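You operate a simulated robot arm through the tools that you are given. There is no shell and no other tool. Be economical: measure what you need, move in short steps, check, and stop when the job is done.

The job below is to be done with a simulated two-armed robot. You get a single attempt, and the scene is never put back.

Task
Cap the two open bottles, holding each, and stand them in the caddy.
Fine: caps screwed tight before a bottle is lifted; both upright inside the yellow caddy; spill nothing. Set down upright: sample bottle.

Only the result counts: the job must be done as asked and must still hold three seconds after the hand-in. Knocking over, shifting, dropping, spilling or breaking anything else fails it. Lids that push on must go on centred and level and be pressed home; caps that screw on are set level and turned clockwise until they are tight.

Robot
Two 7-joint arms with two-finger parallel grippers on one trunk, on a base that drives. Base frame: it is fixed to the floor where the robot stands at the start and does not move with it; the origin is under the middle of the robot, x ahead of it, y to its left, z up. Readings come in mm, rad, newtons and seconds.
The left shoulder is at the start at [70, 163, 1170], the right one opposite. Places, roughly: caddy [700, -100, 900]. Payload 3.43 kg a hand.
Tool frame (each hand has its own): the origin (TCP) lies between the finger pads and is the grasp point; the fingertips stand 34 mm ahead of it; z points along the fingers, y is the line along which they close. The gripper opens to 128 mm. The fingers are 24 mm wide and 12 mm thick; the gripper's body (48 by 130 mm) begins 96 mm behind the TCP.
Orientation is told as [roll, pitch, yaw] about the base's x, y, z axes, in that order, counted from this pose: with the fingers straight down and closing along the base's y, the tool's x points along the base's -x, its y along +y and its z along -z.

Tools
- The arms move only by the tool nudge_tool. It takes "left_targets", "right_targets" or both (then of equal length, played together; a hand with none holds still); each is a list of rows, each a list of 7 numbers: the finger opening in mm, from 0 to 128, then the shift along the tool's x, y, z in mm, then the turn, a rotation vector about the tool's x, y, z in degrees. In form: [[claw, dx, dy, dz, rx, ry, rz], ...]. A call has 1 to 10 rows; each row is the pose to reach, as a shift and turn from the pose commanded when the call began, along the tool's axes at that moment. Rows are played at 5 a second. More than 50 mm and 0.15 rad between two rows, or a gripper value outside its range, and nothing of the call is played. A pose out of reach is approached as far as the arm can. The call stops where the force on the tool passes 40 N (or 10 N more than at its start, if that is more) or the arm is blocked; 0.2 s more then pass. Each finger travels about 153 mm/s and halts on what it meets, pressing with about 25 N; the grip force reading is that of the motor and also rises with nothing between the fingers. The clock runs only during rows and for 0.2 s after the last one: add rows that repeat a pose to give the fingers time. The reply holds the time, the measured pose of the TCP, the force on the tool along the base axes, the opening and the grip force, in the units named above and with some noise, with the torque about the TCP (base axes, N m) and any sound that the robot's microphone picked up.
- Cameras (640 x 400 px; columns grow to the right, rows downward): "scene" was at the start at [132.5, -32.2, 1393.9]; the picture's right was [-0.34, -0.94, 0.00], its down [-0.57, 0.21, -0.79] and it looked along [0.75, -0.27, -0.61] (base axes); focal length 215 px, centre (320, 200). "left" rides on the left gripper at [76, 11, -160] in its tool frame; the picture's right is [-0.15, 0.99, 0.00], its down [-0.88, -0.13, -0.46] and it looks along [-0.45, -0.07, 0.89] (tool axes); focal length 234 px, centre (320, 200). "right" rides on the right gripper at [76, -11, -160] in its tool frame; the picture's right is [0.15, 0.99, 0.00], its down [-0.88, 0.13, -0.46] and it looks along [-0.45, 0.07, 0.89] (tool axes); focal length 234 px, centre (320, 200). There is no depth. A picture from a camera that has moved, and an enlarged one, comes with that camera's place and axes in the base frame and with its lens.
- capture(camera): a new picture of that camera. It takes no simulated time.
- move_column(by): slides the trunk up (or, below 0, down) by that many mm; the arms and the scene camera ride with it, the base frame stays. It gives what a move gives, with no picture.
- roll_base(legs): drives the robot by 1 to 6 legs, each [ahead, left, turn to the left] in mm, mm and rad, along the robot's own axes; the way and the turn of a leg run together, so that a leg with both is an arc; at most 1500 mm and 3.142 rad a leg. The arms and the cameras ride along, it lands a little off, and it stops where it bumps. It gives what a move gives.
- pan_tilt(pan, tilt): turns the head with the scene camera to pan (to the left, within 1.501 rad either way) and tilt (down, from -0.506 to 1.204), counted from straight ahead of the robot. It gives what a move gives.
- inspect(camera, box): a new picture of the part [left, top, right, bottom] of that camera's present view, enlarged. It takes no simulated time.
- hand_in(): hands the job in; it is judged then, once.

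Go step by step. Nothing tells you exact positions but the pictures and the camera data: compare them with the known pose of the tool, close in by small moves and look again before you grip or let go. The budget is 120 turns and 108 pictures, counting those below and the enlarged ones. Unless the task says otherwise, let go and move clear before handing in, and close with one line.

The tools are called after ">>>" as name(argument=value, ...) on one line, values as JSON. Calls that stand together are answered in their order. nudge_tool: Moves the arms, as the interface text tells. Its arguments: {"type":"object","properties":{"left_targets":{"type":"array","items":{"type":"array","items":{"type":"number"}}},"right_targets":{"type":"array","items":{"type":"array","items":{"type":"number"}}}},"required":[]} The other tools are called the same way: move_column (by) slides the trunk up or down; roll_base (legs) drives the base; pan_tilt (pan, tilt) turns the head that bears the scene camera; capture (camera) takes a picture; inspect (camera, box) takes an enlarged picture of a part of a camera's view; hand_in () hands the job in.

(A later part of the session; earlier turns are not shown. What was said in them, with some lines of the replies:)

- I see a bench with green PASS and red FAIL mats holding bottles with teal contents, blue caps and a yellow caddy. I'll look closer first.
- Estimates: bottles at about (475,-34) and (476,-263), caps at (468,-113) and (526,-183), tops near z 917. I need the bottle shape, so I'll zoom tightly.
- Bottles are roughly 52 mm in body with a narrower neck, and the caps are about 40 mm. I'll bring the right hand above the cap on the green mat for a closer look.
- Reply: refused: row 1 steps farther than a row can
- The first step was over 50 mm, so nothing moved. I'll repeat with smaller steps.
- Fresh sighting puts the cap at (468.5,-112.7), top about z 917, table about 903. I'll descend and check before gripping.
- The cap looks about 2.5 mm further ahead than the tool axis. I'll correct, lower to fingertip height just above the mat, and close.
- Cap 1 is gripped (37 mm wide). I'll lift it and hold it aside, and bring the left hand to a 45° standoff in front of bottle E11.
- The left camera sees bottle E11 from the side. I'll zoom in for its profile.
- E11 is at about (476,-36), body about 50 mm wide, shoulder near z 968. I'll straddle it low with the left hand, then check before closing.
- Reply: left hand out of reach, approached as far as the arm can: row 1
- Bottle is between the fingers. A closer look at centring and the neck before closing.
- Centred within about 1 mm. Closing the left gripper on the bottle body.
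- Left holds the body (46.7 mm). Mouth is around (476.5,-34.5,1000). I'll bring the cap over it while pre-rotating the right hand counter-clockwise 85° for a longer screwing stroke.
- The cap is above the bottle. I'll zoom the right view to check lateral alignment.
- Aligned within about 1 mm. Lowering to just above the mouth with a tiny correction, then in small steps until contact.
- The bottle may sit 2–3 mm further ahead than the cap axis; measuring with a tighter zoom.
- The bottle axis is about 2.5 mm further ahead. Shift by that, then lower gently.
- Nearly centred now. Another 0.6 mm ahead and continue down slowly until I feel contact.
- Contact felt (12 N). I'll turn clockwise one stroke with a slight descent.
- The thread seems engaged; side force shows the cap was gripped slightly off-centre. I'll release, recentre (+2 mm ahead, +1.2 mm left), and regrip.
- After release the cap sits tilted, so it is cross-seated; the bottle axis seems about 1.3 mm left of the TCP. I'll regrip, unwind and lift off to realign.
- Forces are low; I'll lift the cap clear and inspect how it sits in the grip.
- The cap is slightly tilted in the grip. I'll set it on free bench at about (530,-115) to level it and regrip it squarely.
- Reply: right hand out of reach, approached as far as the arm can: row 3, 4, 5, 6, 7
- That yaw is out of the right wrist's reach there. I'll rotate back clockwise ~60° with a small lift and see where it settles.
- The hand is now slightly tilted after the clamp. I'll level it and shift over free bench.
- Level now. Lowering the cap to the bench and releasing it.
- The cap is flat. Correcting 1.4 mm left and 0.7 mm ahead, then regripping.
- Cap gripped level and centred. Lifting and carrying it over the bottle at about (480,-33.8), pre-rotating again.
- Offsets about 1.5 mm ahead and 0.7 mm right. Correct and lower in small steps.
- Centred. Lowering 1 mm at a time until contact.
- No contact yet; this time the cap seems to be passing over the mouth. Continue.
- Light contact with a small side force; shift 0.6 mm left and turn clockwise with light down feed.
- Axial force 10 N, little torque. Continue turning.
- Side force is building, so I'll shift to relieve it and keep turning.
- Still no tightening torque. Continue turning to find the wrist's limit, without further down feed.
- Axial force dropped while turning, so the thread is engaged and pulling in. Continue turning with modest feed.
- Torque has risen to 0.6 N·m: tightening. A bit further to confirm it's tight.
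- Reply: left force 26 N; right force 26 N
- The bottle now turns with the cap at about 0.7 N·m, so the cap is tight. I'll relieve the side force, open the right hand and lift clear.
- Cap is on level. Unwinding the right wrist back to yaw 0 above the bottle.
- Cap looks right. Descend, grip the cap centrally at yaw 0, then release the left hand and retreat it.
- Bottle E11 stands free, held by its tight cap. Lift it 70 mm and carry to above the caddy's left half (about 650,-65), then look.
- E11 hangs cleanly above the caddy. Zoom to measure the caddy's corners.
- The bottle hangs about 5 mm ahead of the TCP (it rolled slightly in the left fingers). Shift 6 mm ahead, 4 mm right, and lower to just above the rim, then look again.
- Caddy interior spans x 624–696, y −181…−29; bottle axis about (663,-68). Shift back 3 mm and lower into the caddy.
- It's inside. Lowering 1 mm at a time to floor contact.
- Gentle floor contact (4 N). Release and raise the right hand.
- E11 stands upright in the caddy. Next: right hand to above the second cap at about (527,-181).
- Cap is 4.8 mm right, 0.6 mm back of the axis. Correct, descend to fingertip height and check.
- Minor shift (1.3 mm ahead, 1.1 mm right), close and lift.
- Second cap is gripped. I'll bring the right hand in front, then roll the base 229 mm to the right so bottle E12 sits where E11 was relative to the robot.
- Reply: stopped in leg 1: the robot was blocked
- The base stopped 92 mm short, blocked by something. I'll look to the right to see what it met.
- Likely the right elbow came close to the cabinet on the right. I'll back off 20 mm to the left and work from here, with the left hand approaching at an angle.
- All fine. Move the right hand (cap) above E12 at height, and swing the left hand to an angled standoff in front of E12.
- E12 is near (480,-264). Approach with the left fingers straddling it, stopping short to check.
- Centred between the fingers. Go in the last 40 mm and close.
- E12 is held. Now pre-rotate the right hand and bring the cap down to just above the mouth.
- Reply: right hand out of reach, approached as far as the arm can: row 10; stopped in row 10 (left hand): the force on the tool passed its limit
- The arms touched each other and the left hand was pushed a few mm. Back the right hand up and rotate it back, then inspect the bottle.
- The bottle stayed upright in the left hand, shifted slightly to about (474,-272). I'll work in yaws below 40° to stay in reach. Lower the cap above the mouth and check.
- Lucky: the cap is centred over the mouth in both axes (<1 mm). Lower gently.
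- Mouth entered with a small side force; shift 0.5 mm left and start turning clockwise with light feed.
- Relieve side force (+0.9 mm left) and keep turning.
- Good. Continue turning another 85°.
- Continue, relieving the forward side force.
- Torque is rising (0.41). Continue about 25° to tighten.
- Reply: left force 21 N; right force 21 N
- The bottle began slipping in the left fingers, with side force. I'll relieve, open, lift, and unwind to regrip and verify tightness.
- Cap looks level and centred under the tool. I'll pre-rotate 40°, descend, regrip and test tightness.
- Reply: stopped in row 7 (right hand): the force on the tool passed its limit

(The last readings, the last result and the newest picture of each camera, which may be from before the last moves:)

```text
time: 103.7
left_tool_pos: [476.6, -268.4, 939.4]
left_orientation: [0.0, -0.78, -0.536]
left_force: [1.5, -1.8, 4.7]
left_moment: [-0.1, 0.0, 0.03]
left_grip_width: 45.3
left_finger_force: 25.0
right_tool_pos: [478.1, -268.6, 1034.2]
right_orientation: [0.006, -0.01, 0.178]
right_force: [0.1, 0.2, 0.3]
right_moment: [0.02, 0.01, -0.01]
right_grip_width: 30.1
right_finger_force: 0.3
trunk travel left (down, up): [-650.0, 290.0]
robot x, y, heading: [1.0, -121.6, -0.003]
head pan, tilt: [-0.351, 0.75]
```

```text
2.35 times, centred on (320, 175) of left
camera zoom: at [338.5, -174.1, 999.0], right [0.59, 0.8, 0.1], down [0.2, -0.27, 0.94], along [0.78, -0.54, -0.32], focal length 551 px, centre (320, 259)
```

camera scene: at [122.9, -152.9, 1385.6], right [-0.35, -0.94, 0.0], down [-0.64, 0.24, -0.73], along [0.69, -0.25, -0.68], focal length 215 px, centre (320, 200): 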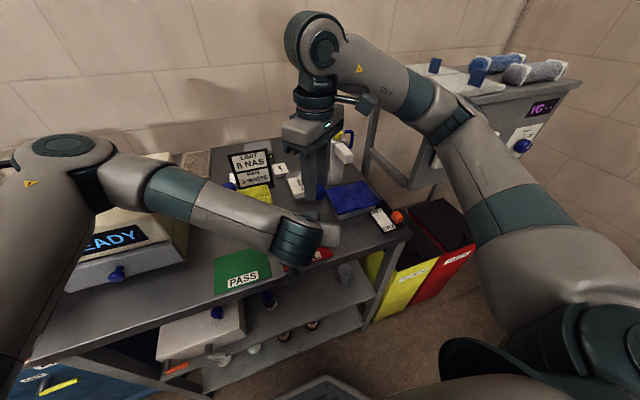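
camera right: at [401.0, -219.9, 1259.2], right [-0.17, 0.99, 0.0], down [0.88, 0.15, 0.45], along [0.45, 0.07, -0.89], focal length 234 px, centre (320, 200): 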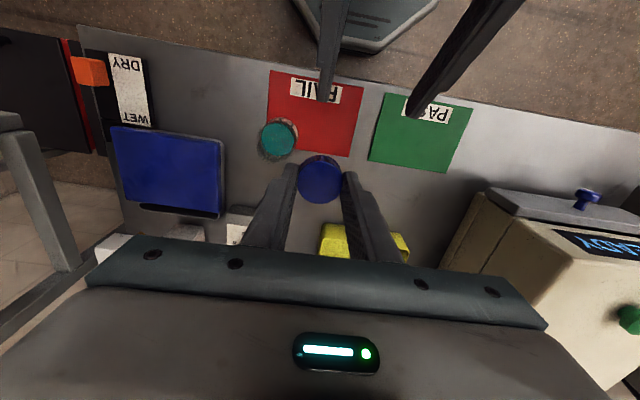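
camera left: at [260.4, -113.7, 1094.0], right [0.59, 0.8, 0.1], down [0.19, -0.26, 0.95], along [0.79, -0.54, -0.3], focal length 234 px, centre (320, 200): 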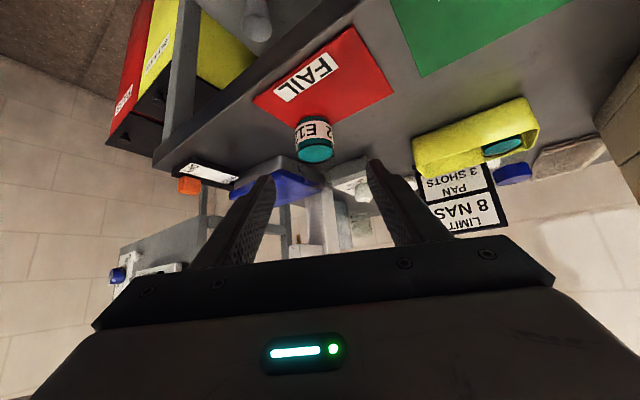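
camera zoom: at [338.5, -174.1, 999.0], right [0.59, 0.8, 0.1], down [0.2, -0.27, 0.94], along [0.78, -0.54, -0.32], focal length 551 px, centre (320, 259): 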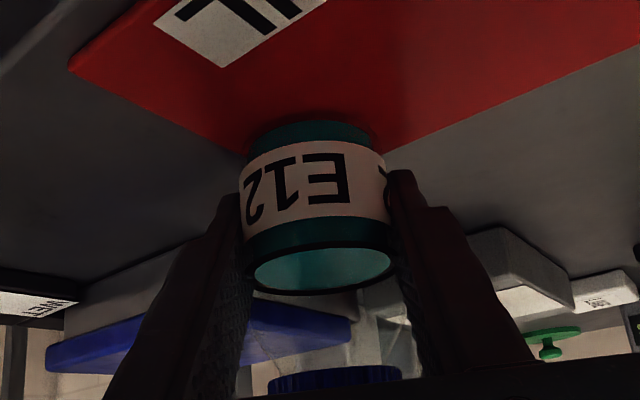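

The opened right finger touched the left hand on the way down. Raise, rotate to −30° yaw (perpendicular to the left hand) and look.

>>> nudge_tool(right_targets=[[30, 0, 0, -15, 0, 0, 0], [30, 0, 0, -35, 0, 0, 0], [50, 0, 0, -35, -0.3, 0.6, 8.5], [50, 0, 0, -35, -0.3, 0.6, 17], [50, 0, 0, -35, -0.3, 0.6, 25.5], [50, 0, 0, -35, -0.3, 0.6, 34], [50, 0, 0, -35, -0.3, 0.6, 40]])

>>> inspect(camera="right", box=[260, 100, 380, 220])

```text
time: 105.3
left_tool_pos: [476.1, -270.3, 939.0]
left_orientation: [0.001, -0.779, -0.536]
left_force: [0.8, -0.1, 12.6]
left_moment: [0.04, -0.01, -0.04]
left_grip_width: 45.5
left_finger_force: 25.0
right_tool_pos: [478.5, -269.1, 1068.5]
right_orientation: [0.014, 0.006, -0.522]
right_force: [-0.3, 0.3, -0.8]
right_moment: [0.01, 0.0, -0.03]
right_grip_width: 50.1
right_finger_force: 0.0
trunk travel left (down, up): [-650.0, 290.0]
robot x, y, heading: [2.7, -123.2, -0.003]
head pan, tilt: [-0.351, 0.75]
```

```text
3.33 times, centred on (320, 160) of right
camera zoom: at [406.2, -244.0, 1229.2], right [0.37, 0.93, 0.01], down [0.83, -0.33, 0.45], along [0.42, -0.15, -0.89], focal length 781 px, centre (320, 333)
```

zoom: 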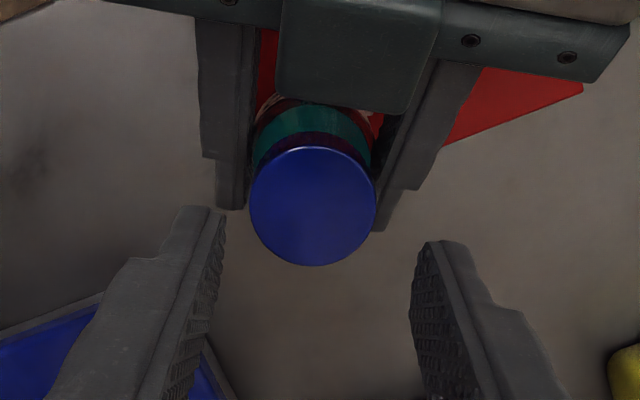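

Level the right hand and correct ~2 mm, ease the left hand up 1 mm (it's pressing down), then descend and grip the cap.

>>> nudge_tool(right_targets=[[50, 2.2, -0.8, 0, 0.6, -0.6, 0], [50, 2.2, -0.8, 20, 0.6, -0.6, 0], [50, 2.2, -0.8, 38, 0.6, -0.6, 0], [50, 2.2, -0.8, 49, 0.6, -0.6, 0], [30, 2.2, -0.8, 49, 0.6, -0.6, 0], [30, 2.2, -0.8, 49, 0.6, -0.6, 0], [30, 2.2, -0.8, 49, 0.6, -0.6, 0]], left_targets=[[30, -0.6, 0, -0.6, 0, 0, 0], [30, -0.6, 0, -0.6, 0, 0, 0], [30, -0.6, 0, -0.6, 0, 0, 0], [30, -0.6, 0, -0.6, 0, 0, 0], [30, -0.6, 0, -0.6, 0, 0, 0], [30, -0.6, 0, -0.6, 0, 0, 0], [30, -0.6, 0, -0.6, 0, 0, 0]])

>>> nudge_tool(right_targets=[[30, 0, 0, 0, 0, 0, 5], [30, 0, 0, 0, 0, 0, 10], [30, 0, 0, 0, 0, 0, 15]])

>>> inspect(camera="left", box=[220, 90, 420, 260])

```text
time: 106.9
left_tool_pos: [477.1, -266.3, 938.4]
left_orientation: [0.0, -0.777, -0.531]
left_force: [3.6, 10.6, -6.4]
left_moment: [-0.14, 0.15, 0.04]
left_grip_width: 45.3
left_finger_force: 25.0
right_tool_pos: [477.3, -265.0, 1020.2]
right_orientation: [0.001, -0.006, -0.518]
right_force: [-4.7, -8.6, 11.7]
right_moment: [-0.35, 0.16, 0.03]
right_grip_width: 36.7
right_finger_force: 25.2
trunk travel left (down, up): [-650.0, 290.0]
robot x, y, heading: [1.3, -120.7, -0.003]
head pan, tilt: [-0.351, 0.75]
```

```text
time: 107.7
left_tool_pos: [477.9, -267.0, 939.4]
left_orientation: [-0.004, -0.778, -0.533]
left_force: [4.2, 16.3, -10.1]
left_moment: [-0.67, 0.15, -0.57]
left_grip_width: 45.9
left_finger_force: 25.1
right_tool_pos: [476.8, -265.4, 1019.8]
right_orientation: [-0.002, -0.004, -0.781]
right_force: [-4.2, -15.4, 8.5]
right_moment: [-0.6, 0.18, 0.57]
right_grip_width: 36.9
right_finger_force: 25.2
trunk travel left (down, up): [-650.0, 290.0]
robot x, y, heading: [-3.8, -119.8, -0.002]
head pan, tilt: [-0.351, 0.75]
```

```text
2.35 times, centred on (320, 175) of left
camera zoom: at [339.3, -171.1, 999.3], right [0.59, 0.8, 0.1], down [0.2, -0.27, 0.94], along [0.78, -0.54, -0.32], focal length 551 px, centre (320, 259)
```

zoom: 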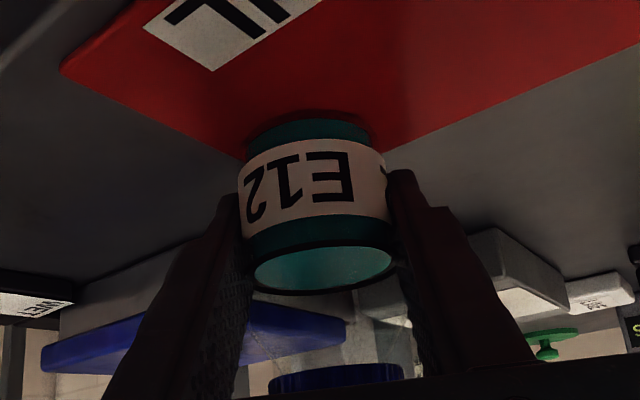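

Torque rose at once to 0.57 N·m within 15°, so it's essentially tight. One more small turn with side-force relief to confirm.

>>> nudge_tool(right_targets=[[30, -0.5, -0.9, 0, 0, 0, 4], [30, -0.5, -0.9, 0, 0, 0, 8], [30, -0.5, -0.9, 0, 0, 0, 12]])

>>> inspect(camera="left", box=[220, 90, 420, 260])

```text
time: 108.5
left_tool_pos: [478.9, -266.7, 940.3]
left_orientation: [-0.005, -0.779, -0.531]
left_force: [7.3, 14.8, -8.1]
left_moment: [-0.64, 0.26, -0.54]
left_grip_width: 46.0
left_finger_force: 25.0
right_tool_pos: [477.3, -265.1, 1018.5]
right_orientation: [0.001, -0.004, -0.992]
right_force: [-7.0, -14.6, 7.2]
right_moment: [-0.49, 0.24, 0.5]
right_grip_width: 36.8
right_finger_force: 24.9
trunk travel left (down, up): [-650.0, 290.0]
robot x, y, heading: [-0.2, -123.5, -0.005]
head pan, tilt: [-0.351, 0.75]
```

```text
2.35 times, centred on (320, 175) of left
camera zoom: at [340.0, -170.7, 999.5], right [0.59, 0.8, 0.1], down [0.2, -0.27, 0.94], along [0.78, -0.54, -0.32], focal length 551 px, centre (320, 259)
```

zoom: 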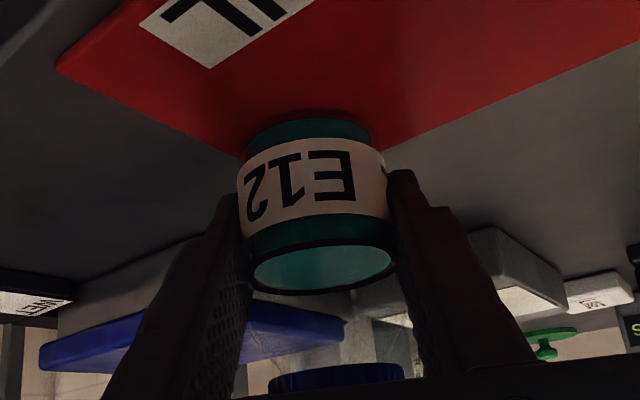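

Torque has saturated around 0.55 N·m with the cap no longer advancing: tight. Open the left hand and retreat it while the right keeps the cap.

>>> nudge_tool(left_targets=[[55, 0, 0, 0, 0, 0, 0], [70, 0, 0, 0, 0, 0, 0], [80, 0, 0, 0, 0, 0, 0], [80, 0, 0, -40, 0, 0, 0], [80, 0, 0, -80, 0, 0, 0], [80, 0, 0, -115, 0, 0, 0]])

>>> capture(camera="left")

```text
time: 109.9
left_tool_pos: [407.6, -225.5, 1022.4]
left_orientation: [-0.004, -0.779, -0.533]
left_force: [0.2, 0.3, 0.2]
left_moment: [0.0, 0.0, -0.04]
left_grip_width: 80.1
left_finger_force: 0.0
right_tool_pos: [476.1, -265.9, 1019.8]
right_orientation: [0.002, -0.006, -0.989]
right_force: [0.8, 0.3, 0.5]
right_moment: [0.01, -0.01, -0.02]
right_grip_width: 36.6
right_finger_force: 25.0
trunk travel left (down, up): [-650.0, 290.0]
robot x, y, heading: [0.4, -119.8, -0.006]
head pan, tilt: [-0.351, 0.75]
```

```text
18 pictures are left
camera left: at [269.8, -129.1, 1082.6], right [0.59, 0.8, 0.1], down [0.2, -0.27, 0.94], along [0.78, -0.54, -0.32], focal length 234 px, centre (320, 200)
```

left: 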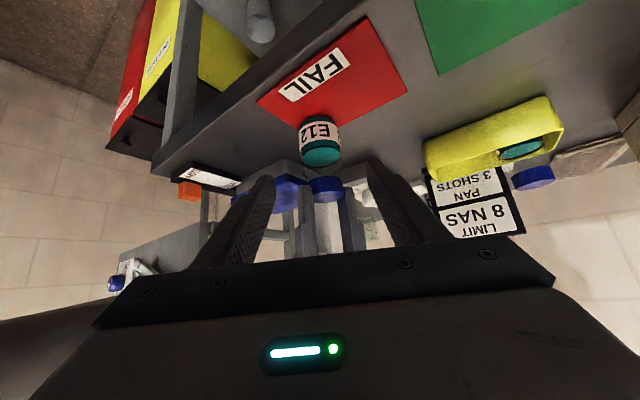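

E12 stands capped, held by the right hand. Lift 80 mm and rotate back to yaw 0, then carry toward the caddy's right half.

>>> nudge_tool(right_targets=[[30, 0, 0, -15, 0, 0, 0], [30, 0, 0, -50, 0, 0, 0], [30, 0, 0, -80, 0, 0, 0], [30, 0, 0, -80, 0, 0, -8.1], [30, 0, 0, -80, 0, 0, -16.2], [30, 0, 0, -80, 0, 0, -24.3], [30, 0, 0, -80, 0, 0, -32.4], [30, 0, 0, -80, 0, 0, -40.5], [30, 0, 0, -80, 0, 0, -48.6], [30, 0, 0, -80, 0, 0, -56.7]])

>>> nudge_tool(right_targets=[[30, -30, 21, 0, 0, 0, 0], [30, -60, 43, 0, 0, 0, 0], [30, -90, 64, 0, 0, 0, 0], [30, -120, 86, 0, 0, 0, 0], [30, -150, 107, 0, 0, 0, 0], [30, -174, 124, 0, 0, 0, 0], [30, -174, 124, 0, 0, 0, 0]])

>>> inspect(camera="right", box=[240, 85, 420, 205])

```text
time: 112.1
left_tool_pos: [405.0, -228.7, 1023.9]
left_orientation: [0.001, -0.778, -0.538]
left_force: [0.5, -0.1, -0.2]
left_moment: [-0.02, -0.02, -0.01]
left_grip_width: 79.8
left_finger_force: 0.0
right_tool_pos: [474.2, -270.6, 1100.3]
right_orientation: [0.001, -0.007, 0.001]
right_force: [-0.3, -0.2, -0.1]
right_moment: [0.01, 0.03, 0.02]
right_grip_width: 36.7
right_finger_force: 25.3
trunk travel left (down, up): [-650.0, 290.0]
robot x, y, heading: [2.8, -122.2, -0.004]
head pan, tilt: [-0.351, 0.75]
```

```text
time: 113.7
left_tool_pos: [407.1, -228.7, 1021.7]
left_orientation: [0.001, -0.776, -0.536]
left_force: [0.2, -0.2, -0.2]
left_moment: [-0.01, -0.01, 0.0]
left_grip_width: 80.3
left_finger_force: 0.2
right_tool_pos: [651.6, -146.4, 1099.7]
right_orientation: [0.001, -0.002, 0.0]
right_force: [1.4, -0.3, 0.3]
right_moment: [-0.01, -0.01, -0.02]
right_grip_width: 36.9
right_finger_force: 25.2
trunk travel left (down, up): [-650.0, 290.0]
robot x, y, heading: [-0.5, -117.4, -0.005]
head pan, tilt: [-0.351, 0.75]
```

```text
3.33 times, centred on (330, 145) of right
camera zoom: at [573.8, -157.6, 1259.7], right [-0.15, 0.99, 0.0], down [0.88, 0.13, 0.46], along [0.45, 0.07, -0.89], focal length 781 px, centre (287, 383)
```

zoom: 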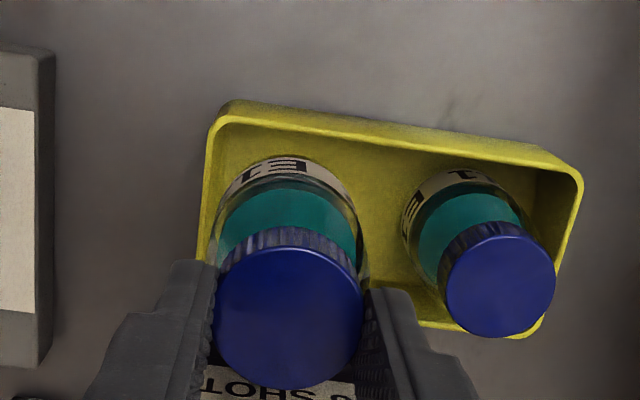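

E12 axis at about (650,-146). Shift 9.5 mm ahead, 4 mm left, and descend to just above the rim to verify.

>>> nudge_tool(right_targets=[[30, -9.5, 4, 0, 0, 0, 0], [30, -9.5, 4, 15, 0, 0, 0], [30, -9.5, 4, 28, 0, 0, 0]])

>>> inspect(camera="right", box=[240, 85, 420, 205])

>>> inspect(camera="scene", box=[200, 130, 320, 240])

```text
time: 114.5
left_tool_pos: [407.1, -228.7, 1021.3]
left_orientation: [0.0, -0.776, -0.536]
left_force: [-0.7, 0.5, 0.0]
left_moment: [0.0, 0.01, 0.01]
left_grip_width: 79.8
left_finger_force: 0.1
right_tool_pos: [659.6, -142.0, 1072.9]
right_orientation: [0.002, -0.002, 0.0]
right_force: [-0.2, 1.0, -0.4]
right_moment: [0.01, 0.03, -0.01]
right_grip_width: 36.5
right_finger_force: 24.9
trunk travel left (down, up): [-650.0, 290.0]
robot x, y, heading: [-1.8, -123.1, -0.006]
head pan, tilt: [-0.351, 0.75]
```

```text
3.33 times, centred on (330, 145) of right
camera zoom: at [583.1, -153.0, 1232.1], right [-0.15, 0.99, 0.0], down [0.88, 0.13, 0.46], along [0.45, 0.07, -0.89], focal length 781 px, centre (287, 383)
```

zoom: 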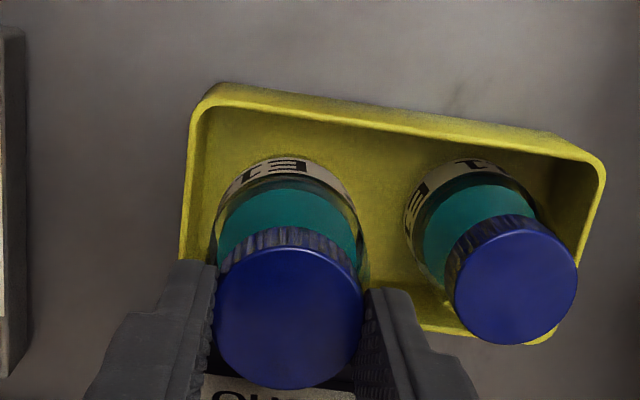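

```text
3.64 times, centred on (260, 185) of scene
camera zoom: at [128.8, -151.9, 1385.5], right [-0.35, -0.94, 0.0], down [-0.64, 0.24, -0.73], along [0.69, -0.25, -0.68], focal length 781 px, centre (538, 254)
```

zoom: 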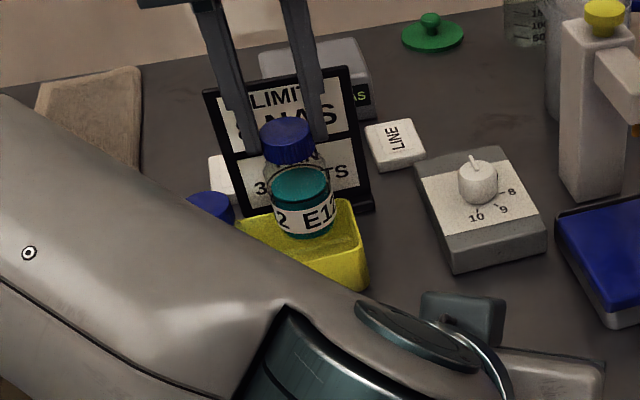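

Well placed. Lower into the caddy.

>>> nudge_tool(right_targets=[[30, 0, 0, 15, 0, 0, 0], [30, 0, 0, 30, 0, 0, 0], [30, 0, 0, 42, 0, 0, 0], [30, 0, 0, 47, 0, 0, 0], [30, 0, 0, 50, 0, 0, 0]])

>>> nudge_tool(right_targets=[[30, 0, 0, 0.7, 0, 0, 0], [30, 0, 0, 1.4, 0, 0, 0], [30, 0, 0, 1.4, 0, 0, 0]])

```text
time: 115.7
left_tool_pos: [407.6, -229.5, 1022.9]
left_orientation: [0.001, -0.776, -0.536]
left_force: [-0.1, 0.9, 0.3]
left_moment: [0.01, 0.01, -0.01]
left_grip_width: 80.1
left_finger_force: 0.1
right_tool_pos: [659.7, -139.7, 1022.2]
right_orientation: [0.002, -0.004, 0.002]
right_force: [-0.3, 0.0, -0.5]
right_moment: [0.02, -0.02, 0.0]
right_grip_width: 36.6
right_finger_force: 25.5
trunk travel left (down, up): [-650.0, 290.0]
robot x, y, heading: [2.8, -122.1, -0.008]
head pan, tilt: [-0.351, 0.75]
```

```text
time: 116.5
left_tool_pos: [408.6, -229.0, 1023.0]
left_orientation: [0.001, -0.778, -0.537]
left_force: [0.4, 0.2, 0.0]
left_moment: [0.01, -0.01, 0.02]
left_grip_width: 79.9
left_finger_force: 0.2
right_tool_pos: [660.3, -141.7, 1021.3]
right_orientation: [0.002, -0.005, -0.001]
right_force: [0.0, 0.4, -1.1]
right_moment: [0.01, 0.0, 0.04]
right_grip_width: 36.7
right_finger_force: 24.9
trunk travel left (down, up): [-650.0, 290.0]
robot x, y, heading: [-3.6, -121.3, -0.004]
head pan, tilt: [-0.351, 0.75]
```

>>> nudge_tool(right_targets=[[30, 0, 0, 0.7, 0, 0, 0], [30, 0, 0, 1.4, 0, 0, 0], [30, 0, 0, 1.4, 0, 0, 0]])

```text
time: 117.3
left_tool_pos: [408.3, -228.9, 1022.2]
left_orientation: [-0.001, -0.777, -0.536]
left_force: [0.2, 0.1, 0.2]
left_moment: [0.02, 0.0, -0.02]
left_grip_width: 80.1
left_finger_force: 0.0
right_tool_pos: [660.2, -141.3, 1018.7]
right_orientation: [0.001, -0.003, 0.0]
right_force: [0.6, -0.4, -0.8]
right_moment: [-0.01, 0.01, -0.01]
right_grip_width: 36.9
right_finger_force: 24.9
trunk travel left (down, up): [-650.0, 290.0]
robot x, y, heading: [-0.5, -123.1, -0.005]
head pan, tilt: [-0.351, 0.75]
```

>>> nudge_tool(right_targets=[[30, 0, 0, 0.7, 0, 0, 0], [30, 0, 0, 1.2, 0, 0, 0], [30, 0, 0, 1.2, 0, 0, 0]])

```text
time: 118.1
left_tool_pos: [406.9, -228.7, 1022.8]
left_orientation: [-0.001, -0.778, -0.536]
left_force: [0.2, 0.2, 0.2]
left_moment: [0.0, 0.0, 0.04]
left_grip_width: 80.1
left_finger_force: 0.1
right_tool_pos: [660.6, -141.4, 1019.5]
right_orientation: [0.001, -0.006, -0.001]
right_force: [1.4, -1.4, 6.3]
right_moment: [-0.04, 0.0, 0.01]
right_grip_width: 36.5
right_finger_force: 25.0
trunk travel left (down, up): [-650.0, 290.0]
robot x, y, heading: [-0.9, -119.0, -0.0]
head pan, tilt: [-0.351, 0.75]
```

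Floor contact (6 N). Release and raise clear.

>>> nudge_tool(right_targets=[[44, 0, 0, 0, 0, 0, 0], [52, 0, 0, 0, 0, 0, 0], [52, 0, 0, 0, 0, 0, 0], [52, 0, 0, -20, 0, 0, 0], [52, 0, 0, -60, 0, 0, 0], [52, 0, 0, -100, 0, 0, 0], [52, 40, -20, -110, 0, 0, 0], [52, 80, -40, -110, 0, 0, 0]])

>>> inspect(camera="right", box=[220, 75, 460, 225])

>>> nudge_tool(left_targets=[[80, 0, 0, -30, 0, 0, 0], [80, 0, 0, -60, 0, 0, 0]])

>>> capture(camera="scene")

```text
time: 119.9
left_tool_pos: [408.0, -229.6, 1022.1]
left_orientation: [0.002, -0.776, -0.536]
left_force: [-0.1, 0.0, 1.5]
left_moment: [0.0, -0.05, 0.02]
left_grip_width: 80.1
left_finger_force: 0.2
right_tool_pos: [578.5, -181.6, 1129.3]
right_orientation: [0.001, -0.005, 0.0]
right_force: [0.1, -0.6, 0.3]
right_moment: [-0.01, -0.05, 0.02]
right_grip_width: 52.0
right_finger_force: 0.0
trunk travel left (down, up): [-650.0, 290.0]
robot x, y, heading: [-0.2, -118.9, -0.004]
head pan, tilt: [-0.351, 0.75]
```

```text
2.67 times, centred on (340, 150) of right
camera zoom: at [501.5, -193.8, 1289.2], right [-0.15, 0.99, 0.0], down [0.88, 0.13, 0.46], along [0.45, 0.07, -0.89], focal length 624 px, centre (267, 333)
```

zoom: 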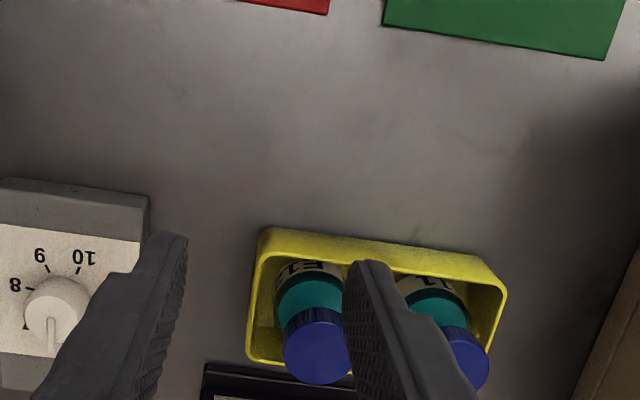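

```text
time: 120.5
left_tool_pos: [379.4, -221.6, 1067.8]
left_orientation: [0.001, -0.774, -0.537]
left_force: [0.2, -0.5, 0.7]
left_moment: [-0.02, 0.0, 0.01]
left_grip_width: 80.0
left_finger_force: 0.1
left hand out of reach, approached as far as the arm can: row 2
right_tool_pos: [580.3, -182.2, 1129.6]
right_orientation: [0.002, -0.005, -0.002]
right_force: [0.2, -0.5, 0.9]
right_moment: [0.02, -0.01, 0.02]
right_grip_width: 52.1
right_finger_force: 0.1
trunk travel left (down, up): [-650.0, 290.0]
robot x, y, heading: [-0.4, -122.0, -0.002]
head pan, tilt: [-0.351, 0.75]
```

```text
13 pictures are left
camera scene: at [128.0, -152.5, 1385.5], right [-0.35, -0.94, 0.0], down [-0.64, 0.24, -0.73], along [0.69, -0.25, -0.68], focal length 215 px, centre (320, 200)
```

scene: 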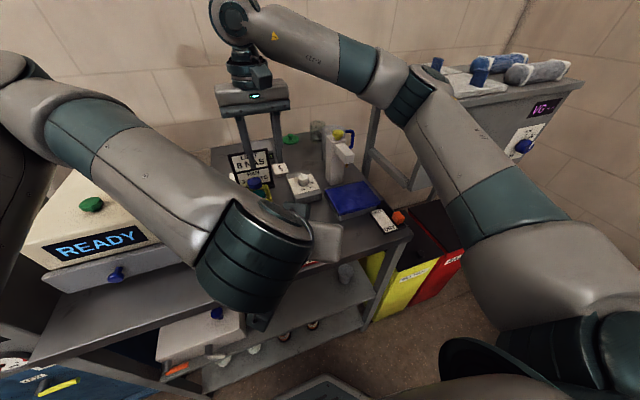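

Both capped bottles stand upright in the caddy, and both hands are empty and clear. Handing in.

>>> hand_in()

```text
The job is handed in.
```

I capped both bottles (E11 and E12) and stood them upright in the yellow caddy. I screwed each cap on until the torque stopped rising, at about 0.6–0.7 N·m for E11 and 0.55 N·m for E12. Both hands are clear, and I saw no spills. Twice the arms touched while I was working on E12, once shifting it a few mm on its mat, and rolling the base to the right stopped short against something, probably the right elbow against the cabinet. Nothing was knocked over in the views I took. The result has not been reported back.
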